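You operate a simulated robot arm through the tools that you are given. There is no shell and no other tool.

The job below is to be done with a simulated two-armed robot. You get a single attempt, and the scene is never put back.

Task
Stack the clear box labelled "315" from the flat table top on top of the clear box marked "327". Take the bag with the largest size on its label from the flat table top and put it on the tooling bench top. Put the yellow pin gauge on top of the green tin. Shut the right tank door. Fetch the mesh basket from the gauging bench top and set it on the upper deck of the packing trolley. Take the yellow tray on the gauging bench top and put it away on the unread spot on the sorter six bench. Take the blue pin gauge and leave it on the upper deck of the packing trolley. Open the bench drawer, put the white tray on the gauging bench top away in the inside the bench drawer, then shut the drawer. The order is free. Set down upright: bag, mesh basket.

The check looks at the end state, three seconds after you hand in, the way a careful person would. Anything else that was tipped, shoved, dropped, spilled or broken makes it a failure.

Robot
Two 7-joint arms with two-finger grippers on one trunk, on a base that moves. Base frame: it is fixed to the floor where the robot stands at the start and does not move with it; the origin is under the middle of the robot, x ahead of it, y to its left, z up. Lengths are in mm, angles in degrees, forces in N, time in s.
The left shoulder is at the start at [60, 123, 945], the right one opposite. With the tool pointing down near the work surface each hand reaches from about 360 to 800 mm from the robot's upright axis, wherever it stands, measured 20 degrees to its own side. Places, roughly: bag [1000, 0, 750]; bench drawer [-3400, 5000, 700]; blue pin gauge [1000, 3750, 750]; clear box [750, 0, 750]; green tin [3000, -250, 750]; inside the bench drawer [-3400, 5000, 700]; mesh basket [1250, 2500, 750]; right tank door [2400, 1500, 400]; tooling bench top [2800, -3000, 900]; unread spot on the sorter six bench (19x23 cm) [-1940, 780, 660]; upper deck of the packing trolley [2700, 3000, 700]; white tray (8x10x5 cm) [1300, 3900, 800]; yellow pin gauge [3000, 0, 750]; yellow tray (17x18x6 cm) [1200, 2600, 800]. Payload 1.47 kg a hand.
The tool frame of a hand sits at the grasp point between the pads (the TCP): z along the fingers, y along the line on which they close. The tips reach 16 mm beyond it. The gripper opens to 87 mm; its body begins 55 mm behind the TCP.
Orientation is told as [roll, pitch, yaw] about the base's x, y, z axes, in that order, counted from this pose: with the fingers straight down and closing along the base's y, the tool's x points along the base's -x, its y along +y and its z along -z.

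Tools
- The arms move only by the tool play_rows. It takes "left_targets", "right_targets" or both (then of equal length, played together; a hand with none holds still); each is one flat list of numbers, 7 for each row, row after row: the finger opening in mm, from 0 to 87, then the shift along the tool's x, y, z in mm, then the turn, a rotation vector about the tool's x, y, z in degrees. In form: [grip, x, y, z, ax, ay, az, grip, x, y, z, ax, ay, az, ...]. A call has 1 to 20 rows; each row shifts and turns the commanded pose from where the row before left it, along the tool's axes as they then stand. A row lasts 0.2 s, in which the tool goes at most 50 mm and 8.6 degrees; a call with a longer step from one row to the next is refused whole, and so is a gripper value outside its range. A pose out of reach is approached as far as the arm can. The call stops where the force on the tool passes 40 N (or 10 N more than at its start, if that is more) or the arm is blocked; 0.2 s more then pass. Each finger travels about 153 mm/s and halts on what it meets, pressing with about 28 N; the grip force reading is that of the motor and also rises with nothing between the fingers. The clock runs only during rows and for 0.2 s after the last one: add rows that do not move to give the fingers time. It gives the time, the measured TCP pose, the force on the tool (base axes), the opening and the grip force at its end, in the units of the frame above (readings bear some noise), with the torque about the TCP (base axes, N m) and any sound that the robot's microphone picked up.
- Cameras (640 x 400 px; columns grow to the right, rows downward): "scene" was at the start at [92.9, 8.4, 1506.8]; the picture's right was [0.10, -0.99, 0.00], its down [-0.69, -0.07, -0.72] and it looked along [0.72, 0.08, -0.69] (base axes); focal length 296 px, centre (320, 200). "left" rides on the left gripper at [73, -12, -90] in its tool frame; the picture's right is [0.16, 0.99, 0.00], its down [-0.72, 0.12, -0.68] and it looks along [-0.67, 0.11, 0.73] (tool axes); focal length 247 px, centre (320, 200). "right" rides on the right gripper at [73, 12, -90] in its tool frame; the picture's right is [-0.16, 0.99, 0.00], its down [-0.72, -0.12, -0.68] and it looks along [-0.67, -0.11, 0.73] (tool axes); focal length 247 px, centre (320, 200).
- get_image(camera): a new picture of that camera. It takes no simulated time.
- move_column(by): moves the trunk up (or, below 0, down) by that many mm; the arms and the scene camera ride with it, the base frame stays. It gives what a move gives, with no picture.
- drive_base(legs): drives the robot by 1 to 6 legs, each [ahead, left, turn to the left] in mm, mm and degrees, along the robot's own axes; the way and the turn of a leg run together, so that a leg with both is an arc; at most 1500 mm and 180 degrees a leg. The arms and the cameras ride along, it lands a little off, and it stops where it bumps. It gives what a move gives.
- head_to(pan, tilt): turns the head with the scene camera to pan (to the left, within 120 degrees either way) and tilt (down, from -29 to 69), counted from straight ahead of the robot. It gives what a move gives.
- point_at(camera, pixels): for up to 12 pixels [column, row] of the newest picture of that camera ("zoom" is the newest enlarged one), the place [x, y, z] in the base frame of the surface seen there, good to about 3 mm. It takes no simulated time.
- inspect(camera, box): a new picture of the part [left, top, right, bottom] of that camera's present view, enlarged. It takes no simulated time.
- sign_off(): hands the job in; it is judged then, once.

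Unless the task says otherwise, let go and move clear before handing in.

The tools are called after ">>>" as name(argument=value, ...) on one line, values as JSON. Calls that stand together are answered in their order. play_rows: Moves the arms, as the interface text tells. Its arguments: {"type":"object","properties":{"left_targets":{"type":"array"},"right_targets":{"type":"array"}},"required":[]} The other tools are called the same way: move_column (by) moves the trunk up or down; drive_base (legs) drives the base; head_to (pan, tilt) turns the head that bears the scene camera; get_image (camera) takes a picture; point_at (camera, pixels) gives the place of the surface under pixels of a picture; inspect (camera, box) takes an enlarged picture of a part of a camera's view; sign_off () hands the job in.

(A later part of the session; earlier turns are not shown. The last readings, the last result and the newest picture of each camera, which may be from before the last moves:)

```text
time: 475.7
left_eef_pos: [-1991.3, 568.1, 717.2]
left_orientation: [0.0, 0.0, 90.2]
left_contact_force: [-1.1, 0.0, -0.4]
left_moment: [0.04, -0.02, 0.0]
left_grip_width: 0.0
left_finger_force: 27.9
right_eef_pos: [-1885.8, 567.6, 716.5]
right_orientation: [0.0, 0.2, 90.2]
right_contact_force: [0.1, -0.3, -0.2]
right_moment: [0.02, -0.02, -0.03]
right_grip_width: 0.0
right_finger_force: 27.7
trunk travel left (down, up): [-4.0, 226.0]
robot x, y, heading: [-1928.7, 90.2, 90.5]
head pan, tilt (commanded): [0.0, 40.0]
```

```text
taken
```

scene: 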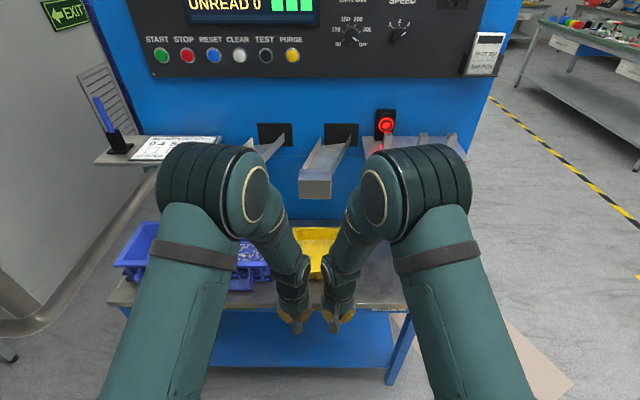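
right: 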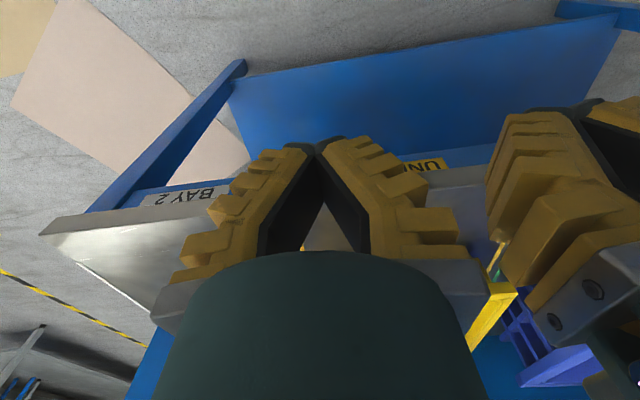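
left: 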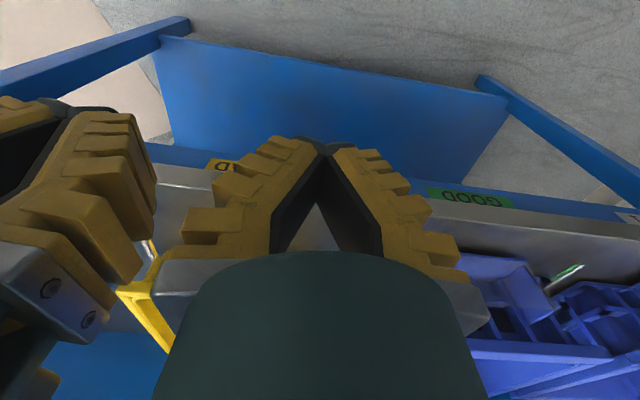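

I'll raise the trunk and spread the hands for a clear look.

>>> move_column(by=200)

>>> play_rows(left_targets=[40, 0, 40, -30, 0, 0, 0, 87, 0, 40, -30, 0, 0, 0, 87, 10, 10, -40, 0, 0, 0, 87, 15, 0, -40, 0, 0, 0], right_targets=[40, 0, -40, -30, 0, 0, 0, 87, 0, -40, -30, 0, 0, 0, 87, 10, -10, -40, 0, 0, 0, 87, 15, 0, -40, 0, 0, 0])

>>> get_image(camera="scene")

>>> get_image(camera="left")

```text
time: 477.9
left_eef_pos: [-1990.8, 567.3, 916.4]
left_orientation: [0.0, 0.0, 90.3]
left_contact_force: [0.7, 0.1, 1.1]
left_moment: [-0.01, -0.02, 0.01]
left_grip_width: 0.0
left_finger_force: 27.8
right_eef_pos: [-1886.0, 569.4, 915.5]
right_orientation: [0.0, 0.2, 90.1]
right_contact_force: [0.8, -0.3, 0.0]
right_moment: [-0.01, -0.03, 0.0]
right_grip_width: 0.0
right_finger_force: 27.8
trunk travel left (down, up): [-204.0, 26.0]
robot x, y, heading: [-1925.3, 86.3, 90.6]
head pan, tilt (commanded): [0.0, 40.0]
```

```text
time: 478.9
left_eef_pos: [-2079.9, 541.3, 1056.6]
left_orientation: [0.0, -0.1, 90.2]
left_contact_force: [-0.5, -0.4, -0.2]
left_moment: [0.04, -0.02, 0.01]
left_grip_width: 87.2
left_finger_force: 0.2
right_eef_pos: [-1794.9, 543.3, 1056.5]
right_orientation: [0.0, 0.2, 90.1]
right_contact_force: [0.0, -0.3, 0.3]
right_moment: [0.04, 0.0, 0.0]
right_grip_width: 86.9
right_finger_force: 0.0
trunk travel left (down, up): [-204.0, 26.0]
robot x, y, heading: [-1925.7, 86.6, 90.3]
head pan, tilt (commanded): [0.0, 40.0]
```

```text
taken
```

scene: 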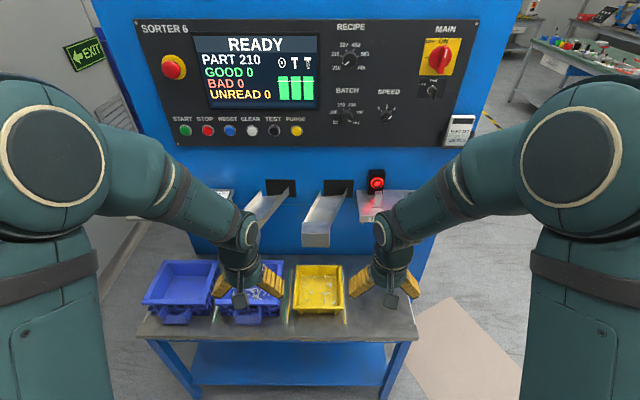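

```text
taken
```

left: 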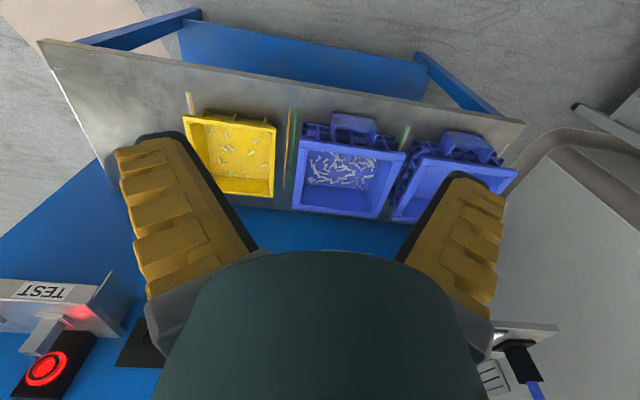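

The tray sits between the yellow lines at (235,155), like the GOOD bin next to it. I'll verify the margins.

>>> inspect(camera="left", box=[160, 80, 320, 220])

>>> point_at(camera="left", pixels=[[190, 118], [273, 126], [272, 192], [220, 190], [230, 120], [187, 97], [292, 112], [283, 195], [291, 160], [272, 160]])

```text
2.86 times, centred on (240, 150) of left
```

zoom: 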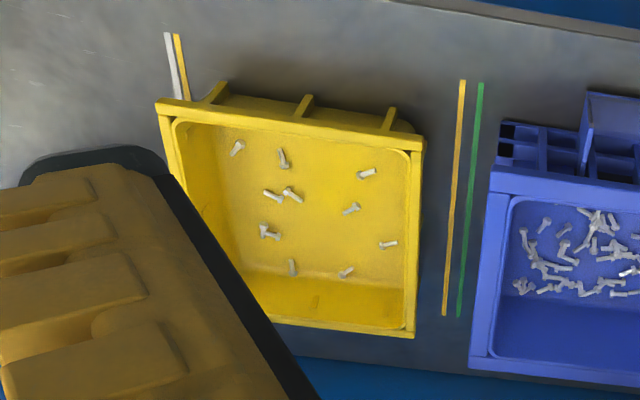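

```text
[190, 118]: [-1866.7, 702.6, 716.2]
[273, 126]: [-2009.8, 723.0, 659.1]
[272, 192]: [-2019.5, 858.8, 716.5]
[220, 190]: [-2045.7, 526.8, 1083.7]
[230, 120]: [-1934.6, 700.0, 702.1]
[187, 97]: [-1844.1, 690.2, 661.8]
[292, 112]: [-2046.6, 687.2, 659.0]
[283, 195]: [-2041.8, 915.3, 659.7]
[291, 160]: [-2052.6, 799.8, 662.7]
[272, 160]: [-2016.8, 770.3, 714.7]
```

The tray sits inside the lines on all sides, with the screws still in it. Next is the white tray: I'll drive out around to the far end of the gauging bench.

>>> drive_base(legs=[[-70, 0, 0], [0, -1450, 0], [1500, 0, 0], [1500, 0, 0], [1500, 0, 0], [0, 0, 90]])

>>> head_to(pan=0, tilt=20)

>>> get_image(camera="scene")

```text
time: 516.9
left_eef_pos: [-873.5, 4413.5, 1055.8]
left_orientation: [0.0, 0.0, 175.9]
left_contact_force: [0.2, -1.0, -0.6]
left_moment: [0.03, 0.0, 0.02]
left_grip_width: 87.1
left_finger_force: 0.1
right_eef_pos: [-855.5, 4698.6, 1055.8]
right_orientation: [0.0, 0.2, 175.6]
right_contact_force: [-0.9, 0.3, 0.0]
right_moment: [-0.03, -0.02, 0.03]
right_grip_width: 87.1
right_finger_force: 0.2
trunk travel left (down, up): [-204.0, 26.0]
robot x, y, heading: [-407.9, 4532.1, 176.1]
head pan, tilt (commanded): [0.0, 40.0]
```

```text
time: 517.7
left_eef_pos: [-874.4, 4412.4, 1056.9]
left_orientation: [0.0, 0.0, 175.9]
left_contact_force: [-0.3, 0.3, 0.5]
left_moment: [-0.02, 0.0, 0.02]
left_grip_width: 86.9
left_finger_force: 0.1
right_eef_pos: [-853.5, 4697.4, 1056.2]
right_orientation: [0.0, 0.2, 175.7]
right_contact_force: [0.9, -0.4, -0.6]
right_moment: [-0.01, 0.03, 0.0]
right_grip_width: 86.9
right_finger_force: 0.1
trunk travel left (down, up): [-204.0, 26.0]
robot x, y, heading: [-408.4, 4532.8, 176.1]
head pan, tilt (commanded): [0.0, 20.0]
```

```text
taken
```

scene: 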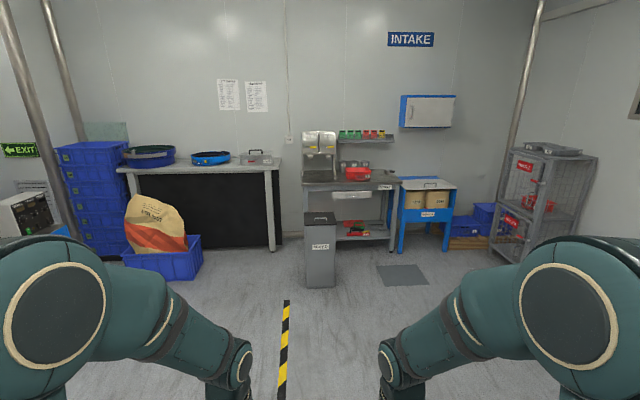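

The intake bench with a drawer is ahead at (345,195), with a waste bin in front-left of it at (320,250). I'll inspect it now while I have the view.

>>> inspect(camera="scene", box=[280, 120, 470, 300])

>>> point_at(camera="scene", pixels=[[345, 194], [357, 194], [318, 250], [335, 290], [306, 290], [395, 185], [305, 182], [400, 250], [425, 212], [345, 230], [385, 270], [350, 185]])

```text
2.22 times, centred on (375, 210) of scene
```

zoom: 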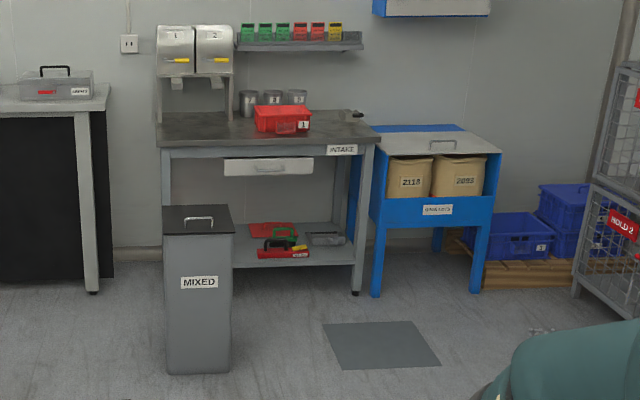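

```text
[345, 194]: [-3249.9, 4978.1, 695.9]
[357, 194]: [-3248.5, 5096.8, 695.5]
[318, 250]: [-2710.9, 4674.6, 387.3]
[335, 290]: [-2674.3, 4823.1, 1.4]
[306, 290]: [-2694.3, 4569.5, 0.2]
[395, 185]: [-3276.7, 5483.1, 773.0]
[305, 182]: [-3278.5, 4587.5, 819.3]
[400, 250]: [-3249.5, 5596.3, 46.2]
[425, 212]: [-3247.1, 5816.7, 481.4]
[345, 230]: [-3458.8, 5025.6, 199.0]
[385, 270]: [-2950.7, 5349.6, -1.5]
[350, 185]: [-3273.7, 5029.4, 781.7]
```

The drawer front is at x≈-3250, y≈4980, z≈696, with the waste bin at y≤4823. Now I'll fetch the white tray from the far end of the gauging bench.

>>> drive_base(legs=[[0, 0, 93.9], [-90, 0, 0], [0, 1500, 0], [0, 170, 0]])

>>> head_to(pan=0, tilt=45)

>>> get_image(camera="scene")

```text
time: 537.5
left_eef_pos: [1421.8, 4132.6, 1055.2]
left_orientation: [-0.1, 0.0, -90.8]
left_contact_force: [-0.3, 1.0, -0.4]
left_moment: [0.03, -0.01, 0.02]
left_grip_width: 87.1
left_finger_force: 0.0
right_eef_pos: [1138.5, 4135.0, 1054.9]
right_orientation: [0.0, 0.3, -91.0]
right_contact_force: [-0.4, -1.0, -0.4]
right_moment: [0.0, -0.02, 0.01]
right_grip_width: 87.5
right_finger_force: 0.1
trunk travel left (down, up): [-204.0, 26.0]
robot x, y, heading: [1275.6, 4590.9, -90.5]
head pan, tilt (commanded): [0.0, 20.0]
```

```text
time: 538.4
left_eef_pos: [1424.1, 4133.1, 1056.3]
left_orientation: [0.0, 0.0, -90.8]
left_contact_force: [0.5, 0.1, -0.5]
left_moment: [-0.03, 0.0, -0.01]
left_grip_width: 87.0
left_finger_force: 0.1
right_eef_pos: [1138.3, 4135.1, 1055.6]
right_orientation: [0.0, 0.1, -91.0]
right_contact_force: [-0.5, 0.7, -0.2]
right_moment: [-0.01, 0.01, -0.03]
right_grip_width: 87.1
right_finger_force: 0.1
trunk travel left (down, up): [-204.0, 26.0]
robot x, y, heading: [1279.6, 4588.0, -90.6]
head pan, tilt (commanded): [0.0, 45.0]
```

```text
taken
```

scene: 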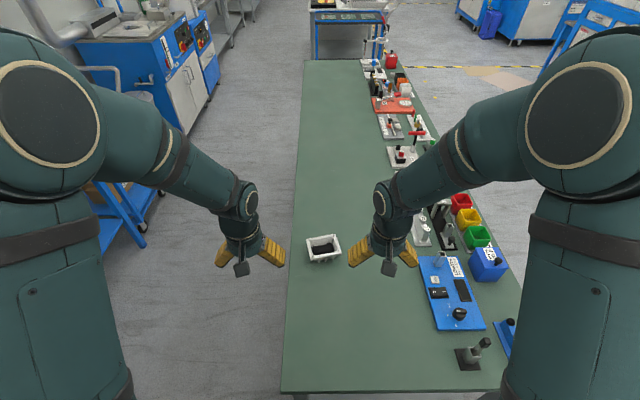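

The white tray is at (323,248), with dark parts in it. I'll measure it.

>>> inspect(camera="scene", box=[293, 225, 353, 270])

>>> point_at(camera="zoom", pixels=[[155, 130], [470, 105], [510, 275], [165, 320], [310, 115], [330, 300], [155, 220], [490, 190], [330, 240], [320, 330]])

```text
8.89 times, centred on (323, 248) of scene
```

zoom: 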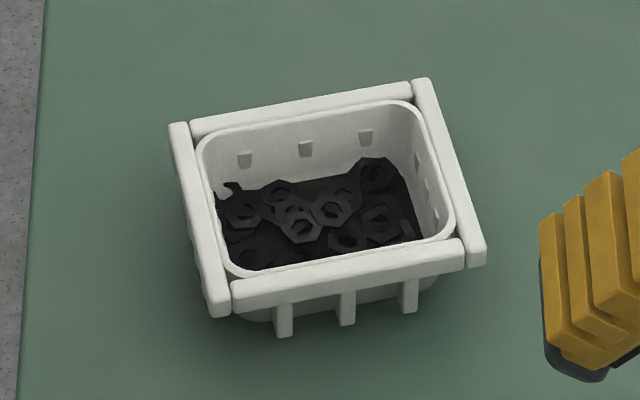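

```text
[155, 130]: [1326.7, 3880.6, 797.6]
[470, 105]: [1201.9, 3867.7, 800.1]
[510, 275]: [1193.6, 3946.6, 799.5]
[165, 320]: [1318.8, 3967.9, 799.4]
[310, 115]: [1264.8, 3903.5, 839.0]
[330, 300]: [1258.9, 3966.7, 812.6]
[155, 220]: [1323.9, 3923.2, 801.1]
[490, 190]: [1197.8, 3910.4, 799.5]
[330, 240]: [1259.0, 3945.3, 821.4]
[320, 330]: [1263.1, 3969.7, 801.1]
```

>>> point_at(camera="zoom", pixels=[[180, 135], [217, 305], [420, 90], [475, 255], [200, 220], [445, 170], [345, 270], [300, 110], [240, 290], [455, 245], [195, 130], [405, 92]])

>>> get_image(camera="left")

>>> get_image(camera="right")

```text
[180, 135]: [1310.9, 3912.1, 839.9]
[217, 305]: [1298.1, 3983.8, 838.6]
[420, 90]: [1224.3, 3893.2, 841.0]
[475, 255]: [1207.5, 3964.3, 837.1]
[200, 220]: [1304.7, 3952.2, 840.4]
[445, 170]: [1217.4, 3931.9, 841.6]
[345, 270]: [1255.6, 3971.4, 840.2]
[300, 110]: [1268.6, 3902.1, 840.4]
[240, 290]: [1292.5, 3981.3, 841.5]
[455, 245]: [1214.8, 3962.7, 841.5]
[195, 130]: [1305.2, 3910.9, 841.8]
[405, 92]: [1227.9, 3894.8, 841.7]
```

```text
taken
```

left: 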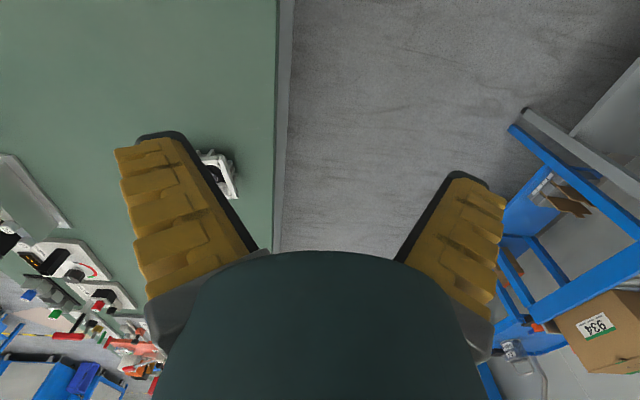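

```text
taken
```

right: 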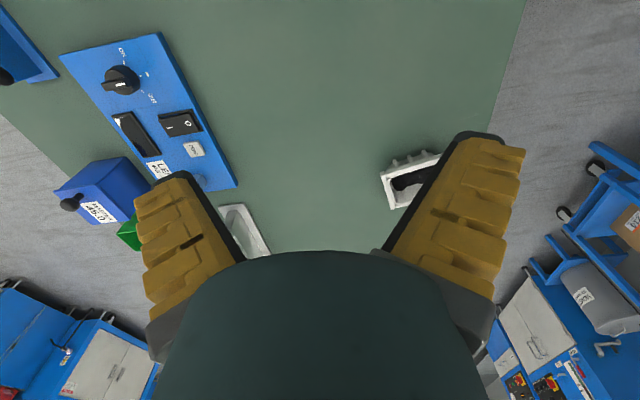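

The white tray's rim is at z≈840, its near wall is centred at (1255, 3972), and it is yawed about 12°. I'll pinch that wall with the right hand: yaw it 77°, move the left hand aside, and go above the wall.

>>> play_rows(right_targets=[60, 0, 0, 0, 0, 0, 7.7, 50, 0, 0, 0, 0, 0, 7.7, 50, 0, 0, 0, 0, 0, 7.7, 50, 0, 0, 0, 0, 0, 7.7, 50, 0, 0, 0, 0, 0, 7.7, 50, 0, 0, 0, 0, 0, 7.7, 50, 0, 0, 0, 0, 0, 7.7, 50, 0, 0, 0, 0, 0, 7.7, 50, 0, 0, 0, 0, 0, 7.7, 50, 0, 0, 0, 0, 0, 7.7, 50, 16.1, 36.7, 0, 0, 0, 0, 50, 16.1, 36.7, 0, 0, 0, 0, 50, 16.1, 36.7, 0, 0, 0, 0, 50, 16.1, 36.7, 0, 0, 0, 0, 50, 16.1, 36.7, 0, 0, 0, 0], left_targets=[87, 0, 30, -20, 0, 0, 0, 87, 0, 30, -20, 0, 0, 0, 87, 0, 20, -20, 0, 0, 0, 87, 0, 0, 0, 0, 0, 0, 87, 0, 0, 0, 0, 0, 0, 87, 0, 0, 0, 0, 0, 0, 87, 0, 0, 0, 0, 0, 0, 87, 0, 0, 0, 0, 0, 0, 87, 0, 0, 0, 0, 0, 0, 87, 0, 0, 0, 0, 0, 0, 87, 0, 0, 0, 0, 0, 0, 87, 0, 0, 0, 0, 0, 0, 87, 0, 0, 0, 0, 0, 0, 87, 0, 0, 0, 0, 0, 0, 87, 0, 0, 0, 0, 0, 0])

>>> get_image(camera="right")

>>> get_image(camera="scene")

```text
time: 541.6
left_eef_pos: [1502.4, 4131.3, 1115.8]
left_orientation: [-0.1, 0.1, -90.8]
left_contact_force: [-0.1, -1.1, -0.3]
left_moment: [0.02, -0.03, -0.01]
left_grip_width: 87.2
left_finger_force: 0.0
right_eef_pos: [1254.5, 3971.4, 1056.9]
right_orientation: [-0.3, 0.2, -168.0]
right_contact_force: [0.2, -0.6, -0.7]
right_moment: [0.02, 0.04, 0.0]
right_grip_width: 55.5
right_finger_force: 4.3
trunk travel left (down, up): [-204.0, 26.0]
robot x, y, heading: [1274.7, 4593.0, -90.8]
head pan, tilt (commanded): [0.0, 45.0]
```

```text
taken
```

right: 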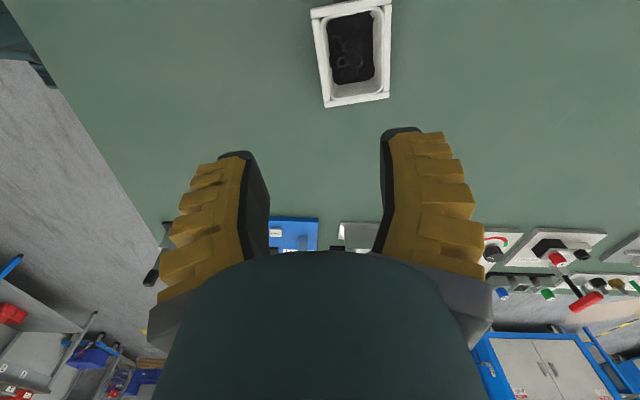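

```text
taken
```

scene: 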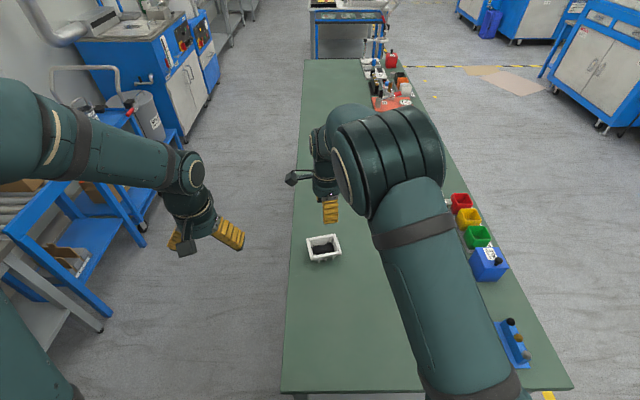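

The near wall's rim passes under the TCP at (321,60). I'll measure it precisely.

>>> inspect(camera="right", box=[290, 0, 410, 120])

>>> point_at(camera="right", pixels=[[316, 20], [318, 40], [321, 60], [323, 80], [326, 98], [386, 15], [385, 50], [384, 90], [350, 103], [350, 8], [350, 50]])

```text
3.33 times, centred on (350, 60) of right
```

zoom: 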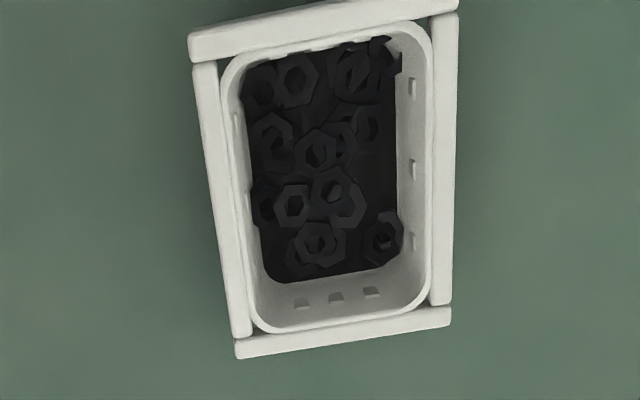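

```text
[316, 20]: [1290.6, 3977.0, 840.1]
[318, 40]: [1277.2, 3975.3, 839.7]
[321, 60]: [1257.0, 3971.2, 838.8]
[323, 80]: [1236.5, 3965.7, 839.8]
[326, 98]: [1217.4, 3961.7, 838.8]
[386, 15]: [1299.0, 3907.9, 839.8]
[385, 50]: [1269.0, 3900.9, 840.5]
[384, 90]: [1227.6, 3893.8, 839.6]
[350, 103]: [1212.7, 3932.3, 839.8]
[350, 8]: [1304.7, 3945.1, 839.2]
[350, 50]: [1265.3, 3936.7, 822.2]
```

It is aligned and centred. I'll descend to TCP z≈843 (tips above the nuts) and close on the wall.

>>> play_rows(right_targets=[50, 0, 0, 45, 0, 0, 0, 50, 0, 0, 45, 0, 0, 0, 50, 0, 0, 45, 0, 0, 0, 50, 0, 0, 45, 0, 0, 0, 45, 0, 0, 20, 0, 0, 0, 45, 0, 0, 0, 0, 0, 0])

>>> get_image(camera="right")

```text
time: 543.0
left_eef_pos: [1501.8, 4132.6, 1116.1]
left_orientation: [0.0, 0.0, -90.8]
left_contact_force: [-0.1, 0.6, -0.3]
left_moment: [0.0, 0.0, 0.03]
left_grip_width: 87.0
left_finger_force: 0.0
right_eef_pos: [1253.6, 3974.6, 856.1]
right_orientation: [-0.2, 0.1, -168.0]
right_contact_force: [-0.2, 0.4, 0.1]
right_moment: [0.0, 0.02, 0.01]
right_grip_width: 50.5
right_finger_force: 4.2
trunk travel left (down, up): [-204.0, 26.0]
robot x, y, heading: [1280.1, 4584.7, -90.6]
head pan, tilt (commanded): [0.0, 45.0]
```

```text
taken
```

right: 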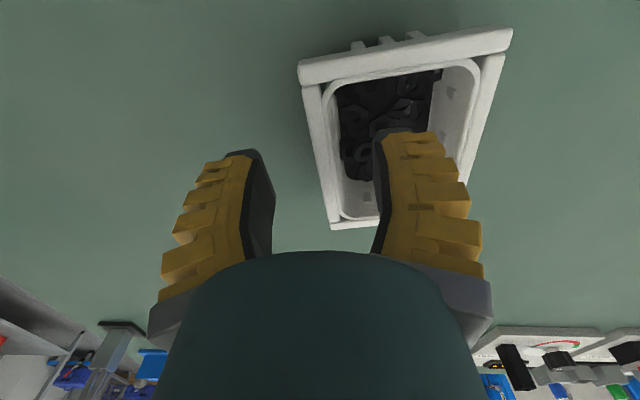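

The wall is between the fingers. I'll go down 13 mm more and close.

>>> play_rows(right_targets=[45, 0, 1.5, 13, 0, 0, 0, 45, 0, 0, 0, 0, 0, 0, 35, 0, 0, 0, 0, 0, 0, 25, 0, 0, 0, 0, 0, 0, 12, 0, 0, 0, 0, 0, 0, 0, 0, 0, 0, 0, 0, 0, 0, 0, 0, 0, 0, 0, 0])

>>> get_image(camera="right")

```text
time: 544.6
left_eef_pos: [1502.2, 4132.7, 1116.5]
left_orientation: [0.0, 0.0, -90.7]
left_contact_force: [0.8, 0.3, 0.8]
left_moment: [0.04, -0.04, -0.01]
left_grip_width: 87.0
left_finger_force: 0.0
right_eef_pos: [1254.6, 3972.0, 843.2]
right_orientation: [0.0, 0.1, -167.9]
right_contact_force: [-0.5, 2.0, 9.3]
right_moment: [-0.01, 0.02, 0.04]
right_grip_width: 6.0
right_finger_force: 27.9
trunk travel left (down, up): [-204.0, 26.0]
robot x, y, heading: [1278.3, 4591.0, -90.7]
head pan, tilt (commanded): [0.0, 45.0]
```

```text
taken
```

right: 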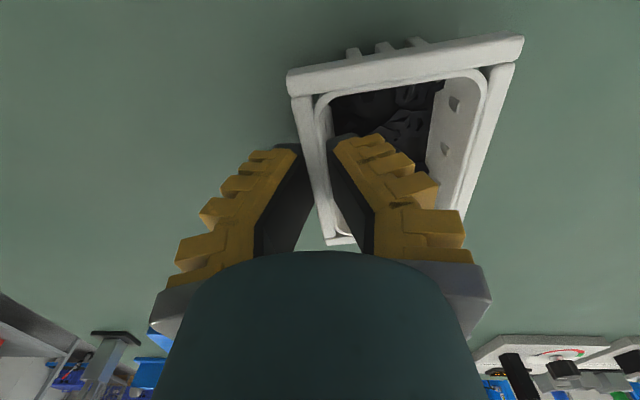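

Gripped at width 6. I'll lift very slowly and check that the tray stays level.

>>> play_rows(right_targets=[0, 0, 0, -5, 0, 0, 0, 0, 0, 0, -8, 0, 0, 0, 0, 0, 0, -10, 0, 0, 0, 0, 0, 0, 0, 0, 0, 0])

>>> get_image(camera="right")

>>> inspect(camera="scene", box=[270, 180, 370, 280])

>>> point_at(camera="right", pixels=[[300, 90], [515, 45], [490, 130], [470, 185], [400, 62], [320, 180]])

```text
time: 545.6
left_eef_pos: [1501.3, 4131.8, 1116.1]
left_orientation: [0.0, 0.0, -90.8]
left_contact_force: [-0.3, -0.2, -0.2]
left_moment: [-0.01, -0.04, -0.01]
left_grip_width: 86.9
left_finger_force: 0.0
right_eef_pos: [1255.4, 3971.8, 865.1]
right_orientation: [-0.3, 0.1, -167.9]
right_contact_force: [0.0, 0.0, -1.6]
right_moment: [0.08, -0.03, -0.05]
right_grip_width: 6.1
right_finger_force: 28.1
trunk travel left (down, up): [-204.0, 26.0]
robot x, y, heading: [1277.0, 4589.2, -90.6]
head pan, tilt (commanded): [0.0, 45.0]
```

```text
taken
```

right: 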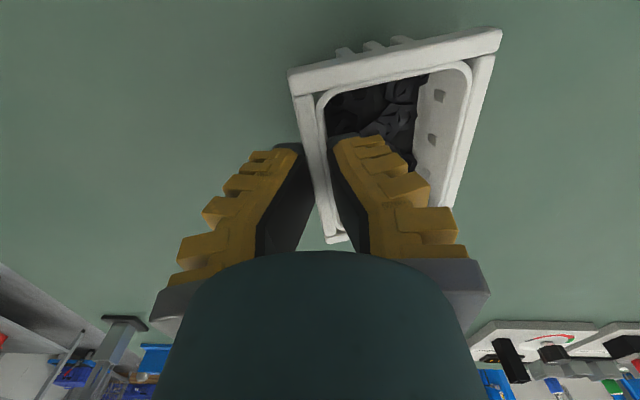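

```text
4.00 times, centred on (320, 230) of scene
```

zoom: 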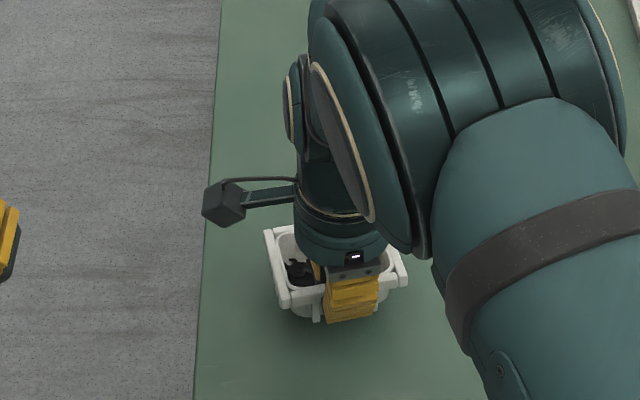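

```text
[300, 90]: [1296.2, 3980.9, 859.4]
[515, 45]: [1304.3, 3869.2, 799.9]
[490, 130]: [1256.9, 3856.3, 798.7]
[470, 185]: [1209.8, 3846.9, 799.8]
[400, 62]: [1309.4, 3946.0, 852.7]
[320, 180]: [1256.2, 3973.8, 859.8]
```

The tray sagged about 10° (near rim 859, further in 853) but stays held. I'll raise it more, tilt the hand by 10° to level it, and check that it is stable.

>>> play_rows(right_targets=[0, 0, 0, -10, 0, 0, 0, 0, 0, 0, -15, 0, 0, 0, 0, 0, 0, -20, -3, 0, 0, 0, 0, 0, -20, -4, 0, 0, 0, 0, 0, -20, -3, 0, 0, 0, 0, 0, -20, 0, 0, 0, 0, 0, 0, 0, 0, 0, 0])

>>> get_image(camera="right")

>>> get_image(camera="scene")

```text
time: 547.2
left_eef_pos: [1502.0, 4131.4, 1115.0]
left_orientation: [0.0, 0.0, -90.7]
left_contact_force: [1.0, 0.8, -0.1]
left_moment: [0.01, 0.03, 0.02]
left_grip_width: 86.8
left_finger_force: 0.0
right_eef_pos: [1252.7, 3978.0, 970.1]
right_orientation: [9.8, 0.1, -168.0]
right_contact_force: [-0.5, 0.0, -2.6]
right_moment: [0.06, -0.03, 0.01]
right_grip_width: 5.8
right_finger_force: 28.1
trunk travel left (down, up): [-204.0, 26.0]
robot x, y, heading: [1279.1, 4589.9, -90.8]
head pan, tilt (commanded): [0.0, 45.0]
```

```text
taken
```

right: 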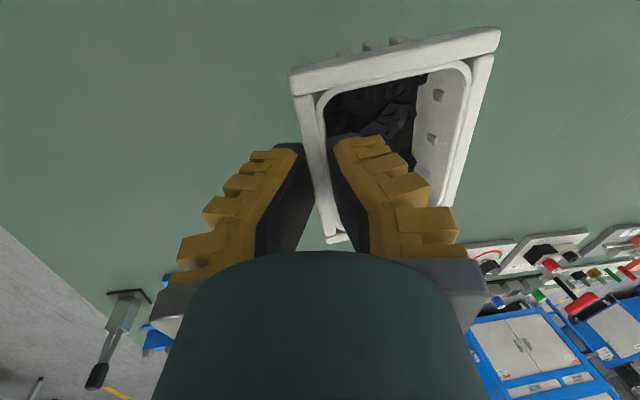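

```text
taken
```

scene: 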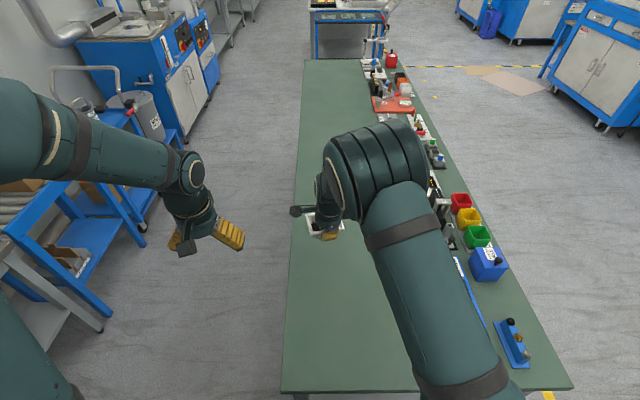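

The tray hasn't sagged further: its corners sit at the same image positions. I'll check that it is level now.

>>> point_at(camera="right", pixels=[[300, 90], [320, 180], [400, 58], [480, 42], [485, 75], [470, 130], [455, 180], [350, 70]])

```text
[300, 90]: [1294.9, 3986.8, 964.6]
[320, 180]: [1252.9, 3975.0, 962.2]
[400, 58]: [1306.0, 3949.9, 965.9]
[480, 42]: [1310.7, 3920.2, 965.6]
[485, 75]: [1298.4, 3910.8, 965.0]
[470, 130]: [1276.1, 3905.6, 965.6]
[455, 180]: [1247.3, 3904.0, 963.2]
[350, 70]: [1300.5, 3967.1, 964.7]
```

The tray rim reads z≈965 all round, so it is level. I'll bring it in close, then drive toward the drawer bench.

>>> play_rows(right_targets=[0, -16, -32.9, -18, 0, 0, 0, 0, -16, -32.9, -18, 0, 0, 0, 0, -16, -32.9, -18, 0, 0, 0, 0, -16, -32.9, -18, 0, 0, 0, 0, -16, -32.9, -18, 0, 0, 0], left_targets=[87, 0, -10, 0, 0, 0, 0, 87, 0, -10, 0, 0, 0, 0, 87, 0, -10, 0, 0, 0, 0, 87, 0, -10, 0, 0, 0, 0, 87, 0, 0, 0, 0, 0, 0])

>>> get_image(camera="scene")

>>> drive_base(legs=[[-500, 0, 0], [0, 0, -89.3], [1500, 0, 0], [1500, 0, 0]])

>>> head_to(pan=0, tilt=25)

>>> get_image(camera="scene")

>>> get_image(camera="right")

```text
time: 548.4
left_eef_pos: [1462.6, 4132.7, 1115.2]
left_orientation: [0.0, -0.1, -90.8]
left_contact_force: [-0.3, -0.4, -0.1]
left_moment: [-0.02, 0.02, 0.0]
left_grip_width: 87.2
left_finger_force: 0.1
right_eef_pos: [1140.5, 4137.6, 1028.4]
right_orientation: [9.8, 0.1, -167.9]
right_contact_force: [0.6, 0.4, -2.3]
right_moment: [0.08, -0.01, 0.0]
right_grip_width: 5.6
right_finger_force: 27.9
trunk travel left (down, up): [-204.0, 26.0]
robot x, y, heading: [1276.9, 4590.8, -90.7]
head pan, tilt (commanded): [0.0, 45.0]
```

```text
taken
```

scene: 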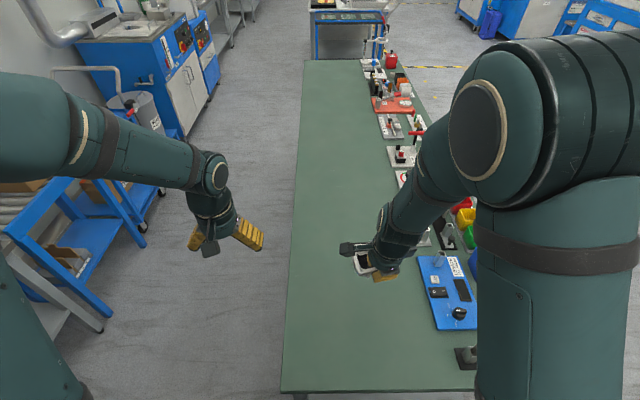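

```text
time: 569.1
left_eef_pos: [-2142.8, 4910.9, 1115.3]
left_orientation: [0.0, 0.0, -179.8]
left_contact_force: [-0.7, -0.9, 0.1]
left_moment: [0.03, 0.03, 0.02]
left_grip_width: 87.1
left_finger_force: 0.1
right_eef_pos: [-2146.1, 5233.4, 1027.3]
right_orientation: [9.8, 0.0, 103.2]
right_contact_force: [-1.5, 0.2, -1.9]
right_moment: [0.05, -0.08, 0.0]
right_grip_width: 5.9
right_finger_force: 28.4
trunk travel left (down, up): [-204.0, 26.0]
robot x, y, heading: [-1690.4, 5106.3, -179.6]
head pan, tilt (commanded): [0.0, 45.0]
```

```text
time: 569.9
left_eef_pos: [-2143.3, 4910.1, 1114.6]
left_orientation: [0.1, 0.0, -179.6]
left_contact_force: [0.2, 0.4, 0.0]
left_moment: [-0.02, -0.02, 0.0]
left_grip_width: 86.9
left_finger_force: 0.1
right_eef_pos: [-2145.7, 5232.9, 1027.5]
right_orientation: [9.8, 0.1, 103.1]
right_contact_force: [0.2, -0.3, -2.2]
right_moment: [0.0, -0.08, 0.02]
right_grip_width: 5.9
right_finger_force: 27.8
trunk travel left (down, up): [-204.0, 26.0]
robot x, y, heading: [-1688.7, 5107.2, -179.7]
head pan, tilt (commanded): [0.0, 25.0]
```

```text
taken
```

scene: 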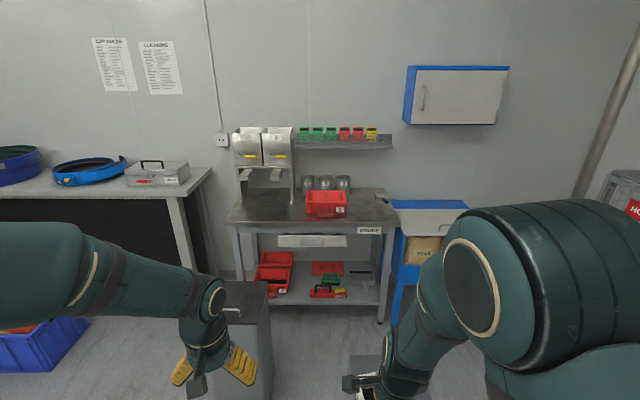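

```text
taken
```

right: 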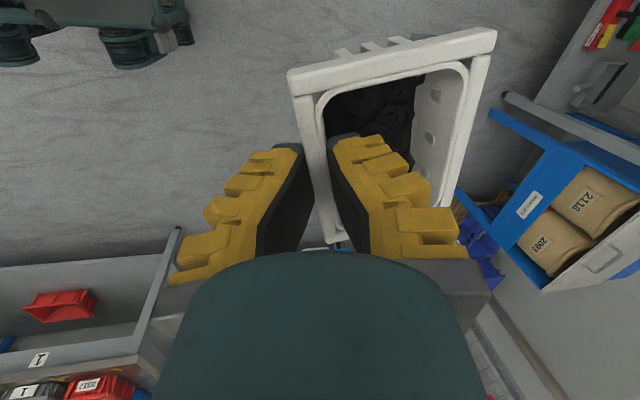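

The drawer is at (312,240), and the bin's top is visible at (245,300) on the left. I'll measure both.

>>> inspect(camera="scene", box=[200, 180, 420, 340])

>>> point_at(camera="scene", pixels=[[278, 240], [347, 240], [312, 240], [312, 244], [312, 235], [266, 285], [270, 318], [225, 285], [268, 380], [312, 222], [385, 232], [390, 320]])

```text
2.50 times, centred on (310, 260) of scene
```

zoom: 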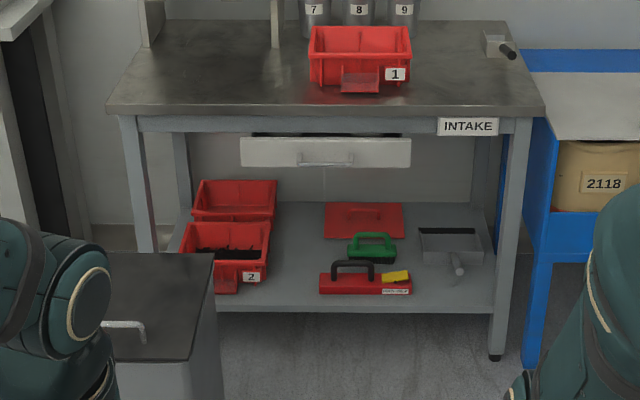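

```text
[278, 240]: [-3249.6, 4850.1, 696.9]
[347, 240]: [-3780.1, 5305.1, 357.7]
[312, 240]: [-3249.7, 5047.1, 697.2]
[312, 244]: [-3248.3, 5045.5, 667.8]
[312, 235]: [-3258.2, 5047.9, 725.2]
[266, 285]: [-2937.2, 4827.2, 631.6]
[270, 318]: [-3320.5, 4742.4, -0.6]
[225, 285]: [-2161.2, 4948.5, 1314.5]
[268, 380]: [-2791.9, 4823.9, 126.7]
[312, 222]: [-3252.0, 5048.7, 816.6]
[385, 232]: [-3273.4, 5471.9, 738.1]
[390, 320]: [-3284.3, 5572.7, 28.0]
```

The drawer front spans y≈4850–5246 (centre 5048) at x≈-3250, z≈667–725, and the bin reaches y≈4827 with its top at z≈632. I'll line up at y≈5190 and drive closer to see the handle.

>>> drive_base(legs=[[0, -83, -0.3], [760, 0, 0]])

>>> head_to(pan=8, tilt=45)

>>> get_image(camera="scene")

>>> get_image(camera="left")

```text
time: 575.0
left_eef_pos: [-2903.4, 4992.5, 1114.9]
left_orientation: [-0.1, 0.0, -179.9]
left_contact_force: [-0.2, 0.5, -0.1]
left_moment: [0.02, -0.04, 0.03]
left_grip_width: 86.8
left_finger_force: 0.0
right_eef_pos: [-2903.2, 5315.8, 1027.1]
right_orientation: [9.8, 0.0, 102.9]
right_contact_force: [0.3, 0.4, -1.7]
right_moment: [0.01, -0.1, 0.01]
right_grip_width: 5.9
right_finger_force: 28.1
trunk travel left (down, up): [-204.0, 26.0]
robot x, y, heading: [-2447.7, 5186.7, -179.5]
head pan, tilt (commanded): [0.0, 25.0]
```

```text
time: 575.8
left_eef_pos: [-2903.9, 4994.7, 1115.3]
left_orientation: [0.0, 0.0, -179.9]
left_contact_force: [-0.4, -0.5, -0.5]
left_moment: [0.01, 0.02, 0.0]
left_grip_width: 87.0
left_finger_force: 0.1
right_eef_pos: [-2905.4, 5315.4, 1027.3]
right_orientation: [9.7, 0.1, 102.9]
right_contact_force: [-0.5, -0.7, -1.4]
right_moment: [0.02, -0.04, 0.0]
right_grip_width: 6.1
right_finger_force: 27.8
trunk travel left (down, up): [-204.0, 26.0]
robot x, y, heading: [-2449.2, 5186.2, -179.6]
head pan, tilt (commanded): [8.0, 45.0]
```

```text
taken
```

scene: 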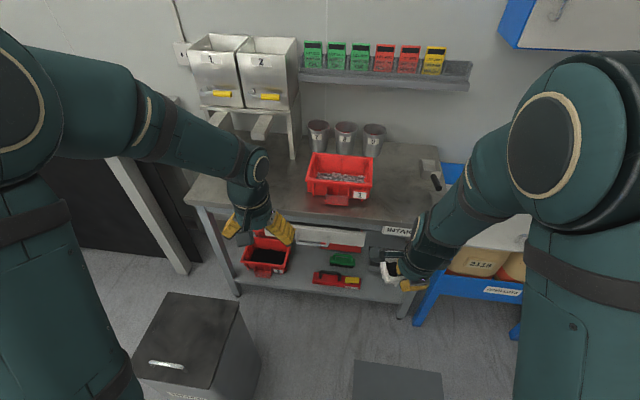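

```text
taken
```

left: 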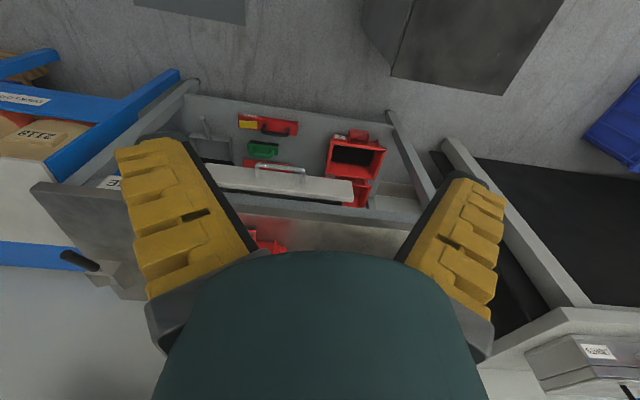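

The left camera sees the drawer's top edge and handle at (280,172). I'll zoom in and measure the handle.

>>> inspect(camera="left", box=[200, 140, 370, 230])

>>> point_at(camera="zoom", pixels=[[300, 80], [220, 75], [380, 95], [215, 95], [385, 115], [300, 105], [300, 140], [100, 110], [500, 170], [300, 180], [300, 210], [210, 85]])

```text
3.76 times, centred on (285, 185) of left
```

zoom: 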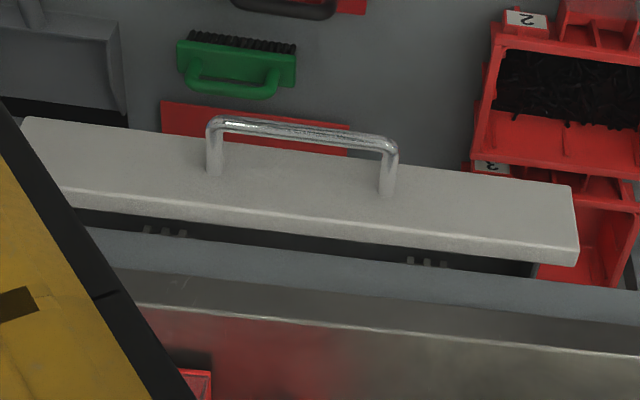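

```text
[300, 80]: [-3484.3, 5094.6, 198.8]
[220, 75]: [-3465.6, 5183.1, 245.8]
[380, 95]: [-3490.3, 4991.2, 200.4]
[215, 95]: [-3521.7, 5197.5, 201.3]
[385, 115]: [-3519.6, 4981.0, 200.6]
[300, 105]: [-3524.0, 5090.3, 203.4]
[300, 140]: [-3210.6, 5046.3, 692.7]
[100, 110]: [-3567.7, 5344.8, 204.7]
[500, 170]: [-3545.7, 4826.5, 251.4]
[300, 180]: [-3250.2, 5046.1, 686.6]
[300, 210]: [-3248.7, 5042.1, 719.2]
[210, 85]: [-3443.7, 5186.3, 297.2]
```

>>> point_at(camera="zoom", pixels=[[250, 126], [350, 142], [220, 124], [390, 148], [213, 165], [388, 180], [300, 133], [300, 137], [50, 150], [570, 200], [40, 170], [575, 255]])

```text
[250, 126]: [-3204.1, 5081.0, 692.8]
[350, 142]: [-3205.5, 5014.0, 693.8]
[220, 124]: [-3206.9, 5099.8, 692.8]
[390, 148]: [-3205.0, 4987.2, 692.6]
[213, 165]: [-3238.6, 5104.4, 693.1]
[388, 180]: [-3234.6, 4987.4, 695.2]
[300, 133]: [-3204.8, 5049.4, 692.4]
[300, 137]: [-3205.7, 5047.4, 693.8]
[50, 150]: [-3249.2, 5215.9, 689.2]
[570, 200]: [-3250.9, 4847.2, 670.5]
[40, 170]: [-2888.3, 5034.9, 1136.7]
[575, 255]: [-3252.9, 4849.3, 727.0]
```

The handle bar is at about (-3206, 5046, 688), 117 mm long, with a gap of about 38 mm to the drawer face. Before going closer I want to know my base's half-width relative to the bin, so I'll look straight down to my left.

>>> head_to(pan=75, tilt=69)

>>> get_image(camera="scene")

>>> point_at(camera="scene", pixels=[[320, 150], [320, 200], [320, 250], [320, 300], [320, 350], [400, 250], [500, 250], [250, 250], [450, 200], [450, 150]])

```text
time: 577.2
left_eef_pos: [-2902.6, 4993.7, 1116.0]
left_orientation: [0.1, 0.0, -180.0]
left_contact_force: [-0.4, 0.3, -0.1]
left_moment: [0.0, 0.0, -0.02]
left_grip_width: 87.0
left_finger_force: 0.1
right_eef_pos: [-2906.0, 5316.0, 1028.6]
right_orientation: [9.8, 0.1, 102.9]
right_contact_force: [0.7, 0.0, -1.9]
right_moment: [0.04, -0.04, -0.02]
right_grip_width: 5.8
right_finger_force: 28.0
trunk travel left (down, up): [-204.0, 26.0]
robot x, y, heading: [-2448.3, 5185.2, -179.8]
head pan, tilt (commanded): [75.0, 68.8]
```

```text
taken
```

scene: 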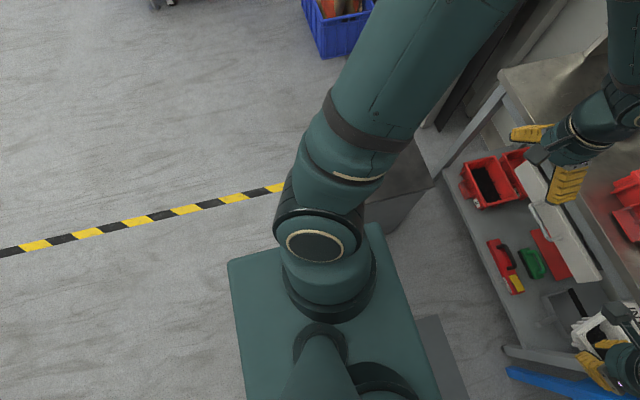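

```text
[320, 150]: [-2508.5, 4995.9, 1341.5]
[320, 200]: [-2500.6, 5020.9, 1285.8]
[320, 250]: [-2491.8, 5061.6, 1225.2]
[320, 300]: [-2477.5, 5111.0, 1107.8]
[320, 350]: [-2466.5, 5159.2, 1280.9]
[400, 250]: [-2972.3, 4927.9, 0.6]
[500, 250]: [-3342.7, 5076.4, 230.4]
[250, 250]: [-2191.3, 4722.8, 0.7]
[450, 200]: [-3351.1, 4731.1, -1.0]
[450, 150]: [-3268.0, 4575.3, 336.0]
```

My base has always stayed within about 340 mm of its axis, and the bin edge is 360 mm away. I'll shift 40 mm further right for margin, then drive forward 245 mm.

>>> drive_base(legs=[[0, -40, 0], [120, 0, 0]])

>>> drive_base(legs=[[125, 0, 0]])

>>> head_to(pan=15, tilt=55)

>>> get_image(camera="scene")

```text
time: 579.1
left_eef_pos: [-3021.7, 5031.3, 1114.6]
left_orientation: [0.1, 0.0, -180.0]
left_contact_force: [0.9, -0.2, -0.2]
left_moment: [0.05, -0.08, 0.02]
left_grip_width: 87.0
left_finger_force: 0.0
right_eef_pos: [-3022.1, 5353.6, 1027.1]
right_orientation: [9.7, 0.2, 102.9]
right_contact_force: [-0.5, 0.6, -1.7]
right_moment: [-0.02, -0.09, -0.01]
right_grip_width: 6.4
right_finger_force: 27.3
trunk travel left (down, up): [-204.0, 26.0]
robot x, y, heading: [-2565.9, 5226.1, -179.5]
head pan, tilt (commanded): [75.0, 68.8]
```

```text
time: 580.3
left_eef_pos: [-3144.8, 5032.0, 1114.9]
left_orientation: [0.0, 0.0, 180.0]
left_contact_force: [-1.0, -0.3, 0.0]
left_moment: [-0.01, 0.01, 0.02]
left_grip_width: 87.0
left_finger_force: 0.1
right_eef_pos: [-3144.4, 5355.0, 1028.8]
right_orientation: [9.7, 0.1, 102.8]
right_contact_force: [-0.5, 0.2, -2.3]
right_moment: [0.02, -0.05, 0.04]
right_grip_width: 5.9
right_finger_force: 28.1
trunk travel left (down, up): [-204.0, 26.0]
robot x, y, heading: [-2688.8, 5224.5, -179.8]
head pan, tilt (commanded): [75.0, 68.8]
```

```text
time: 581.6
left_eef_pos: [-3142.8, 5031.5, 1114.5]
left_orientation: [0.0, 0.0, 180.0]
left_contact_force: [0.4, 0.9, 0.7]
left_moment: [-0.02, 0.03, 0.0]
left_grip_width: 87.1
left_finger_force: 0.0
right_eef_pos: [-3144.4, 5355.4, 1027.5]
right_orientation: [9.9, 0.1, 102.8]
right_contact_force: [0.0, 0.6, -2.6]
right_moment: [-0.01, -0.05, 0.0]
right_grip_width: 5.9
right_finger_force: 28.1
trunk travel left (down, up): [-204.0, 26.0]
robot x, y, heading: [-2688.6, 5225.6, -180.0]
head pan, tilt (commanded): [15.0, 55.0]
```

```text
taken
```

scene: 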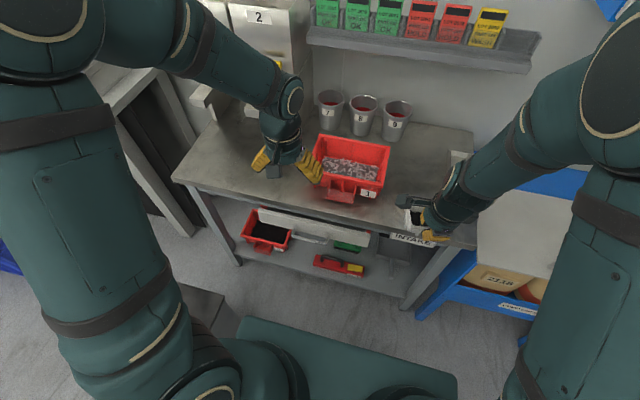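

I'm in place at (-2689, 5225). The red bin "1" stands on the bench just above the drawer, so I'll check how far it protrudes before bringing the left hand down.

>>> point_at(camera="scene", pixels=[[340, 195], [345, 185], [365, 193], [350, 150], [325, 160], [385, 180], [330, 205], [310, 225], [300, 240], [308, 242], [270, 195]])

>>> inspect(camera="scene", box=[230, 120, 430, 280])

```text
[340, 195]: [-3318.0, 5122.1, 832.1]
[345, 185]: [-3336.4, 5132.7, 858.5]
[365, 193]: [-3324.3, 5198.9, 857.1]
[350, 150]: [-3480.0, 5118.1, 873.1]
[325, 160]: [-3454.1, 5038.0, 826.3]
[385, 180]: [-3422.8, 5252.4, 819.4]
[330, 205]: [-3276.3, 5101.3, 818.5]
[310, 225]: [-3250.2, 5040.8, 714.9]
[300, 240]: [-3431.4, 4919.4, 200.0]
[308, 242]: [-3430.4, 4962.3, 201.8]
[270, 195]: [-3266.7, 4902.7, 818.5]
```

```text
2.50 times, centred on (330, 200) of scene
```

zoom: 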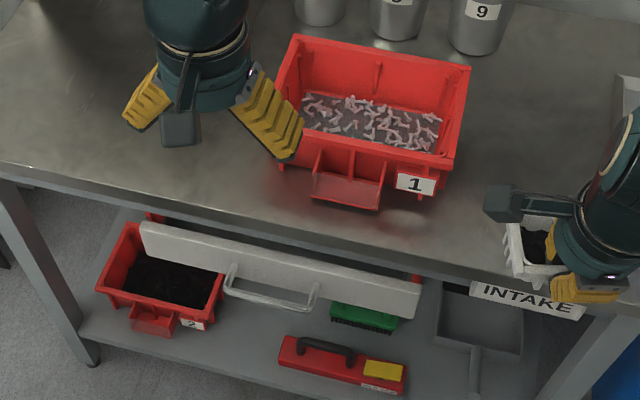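

The bin's lip is at x≈-3318 and the bench edge at x≈-3272, so there's room. I'll yaw the left hand 90° and position it above the handle.

>>> play_rows(left_targets=[60, 10, 0, 0, 0, 0, -8.2, 45, 10, 0, 0, 0, 0, -8.2, 30, 0, 0, 0, 0, 0, -8.2, 22, 0, 0, 0, 0, 0, -8.2, 22, 0, 0, 0, 0, 0, -8.2, 22, 0, 0, 0, 0, 0, -8.2, 22, 0, 0, 0, 0, 0, -8.2, 22, 0, 0, 0, 0, 0, -8.2, 22, 0, 0, 0, 0, 0, -8.2, 22, 0, 0, 0, 0, 0, -8.2, 22, 0, 0, 0, 0, 0, -8])

>>> get_image(camera="left")

```text
time: 584.0
left_eef_pos: [-3124.5, 5034.5, 1114.5]
left_orientation: [0.0, 0.0, -89.9]
left_contact_force: [-1.3, -0.1, -0.2]
left_moment: [0.0, -0.01, 0.0]
left_grip_width: 28.3
left_finger_force: 4.7
right_eef_pos: [-3143.3, 5354.9, 1028.9]
right_orientation: [9.8, 0.1, 102.8]
right_contact_force: [0.3, 0.7, -1.6]
right_moment: [-0.02, -0.06, 0.02]
right_grip_width: 6.1
right_finger_force: 28.0
trunk travel left (down, up): [-204.0, 26.0]
robot x, y, heading: [-2688.7, 5225.2, -180.0]
head pan, tilt (commanded): [15.0, 55.0]
```

```text
taken
```

left: 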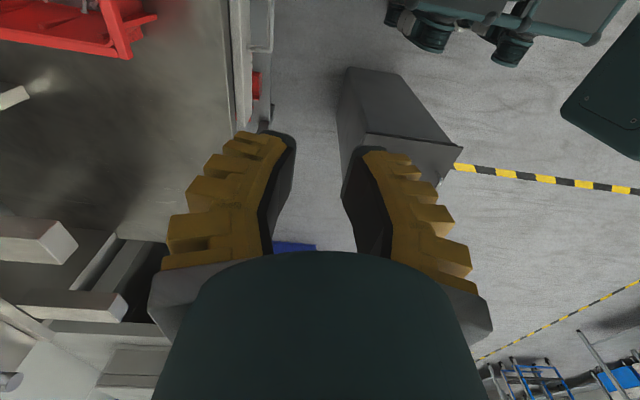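

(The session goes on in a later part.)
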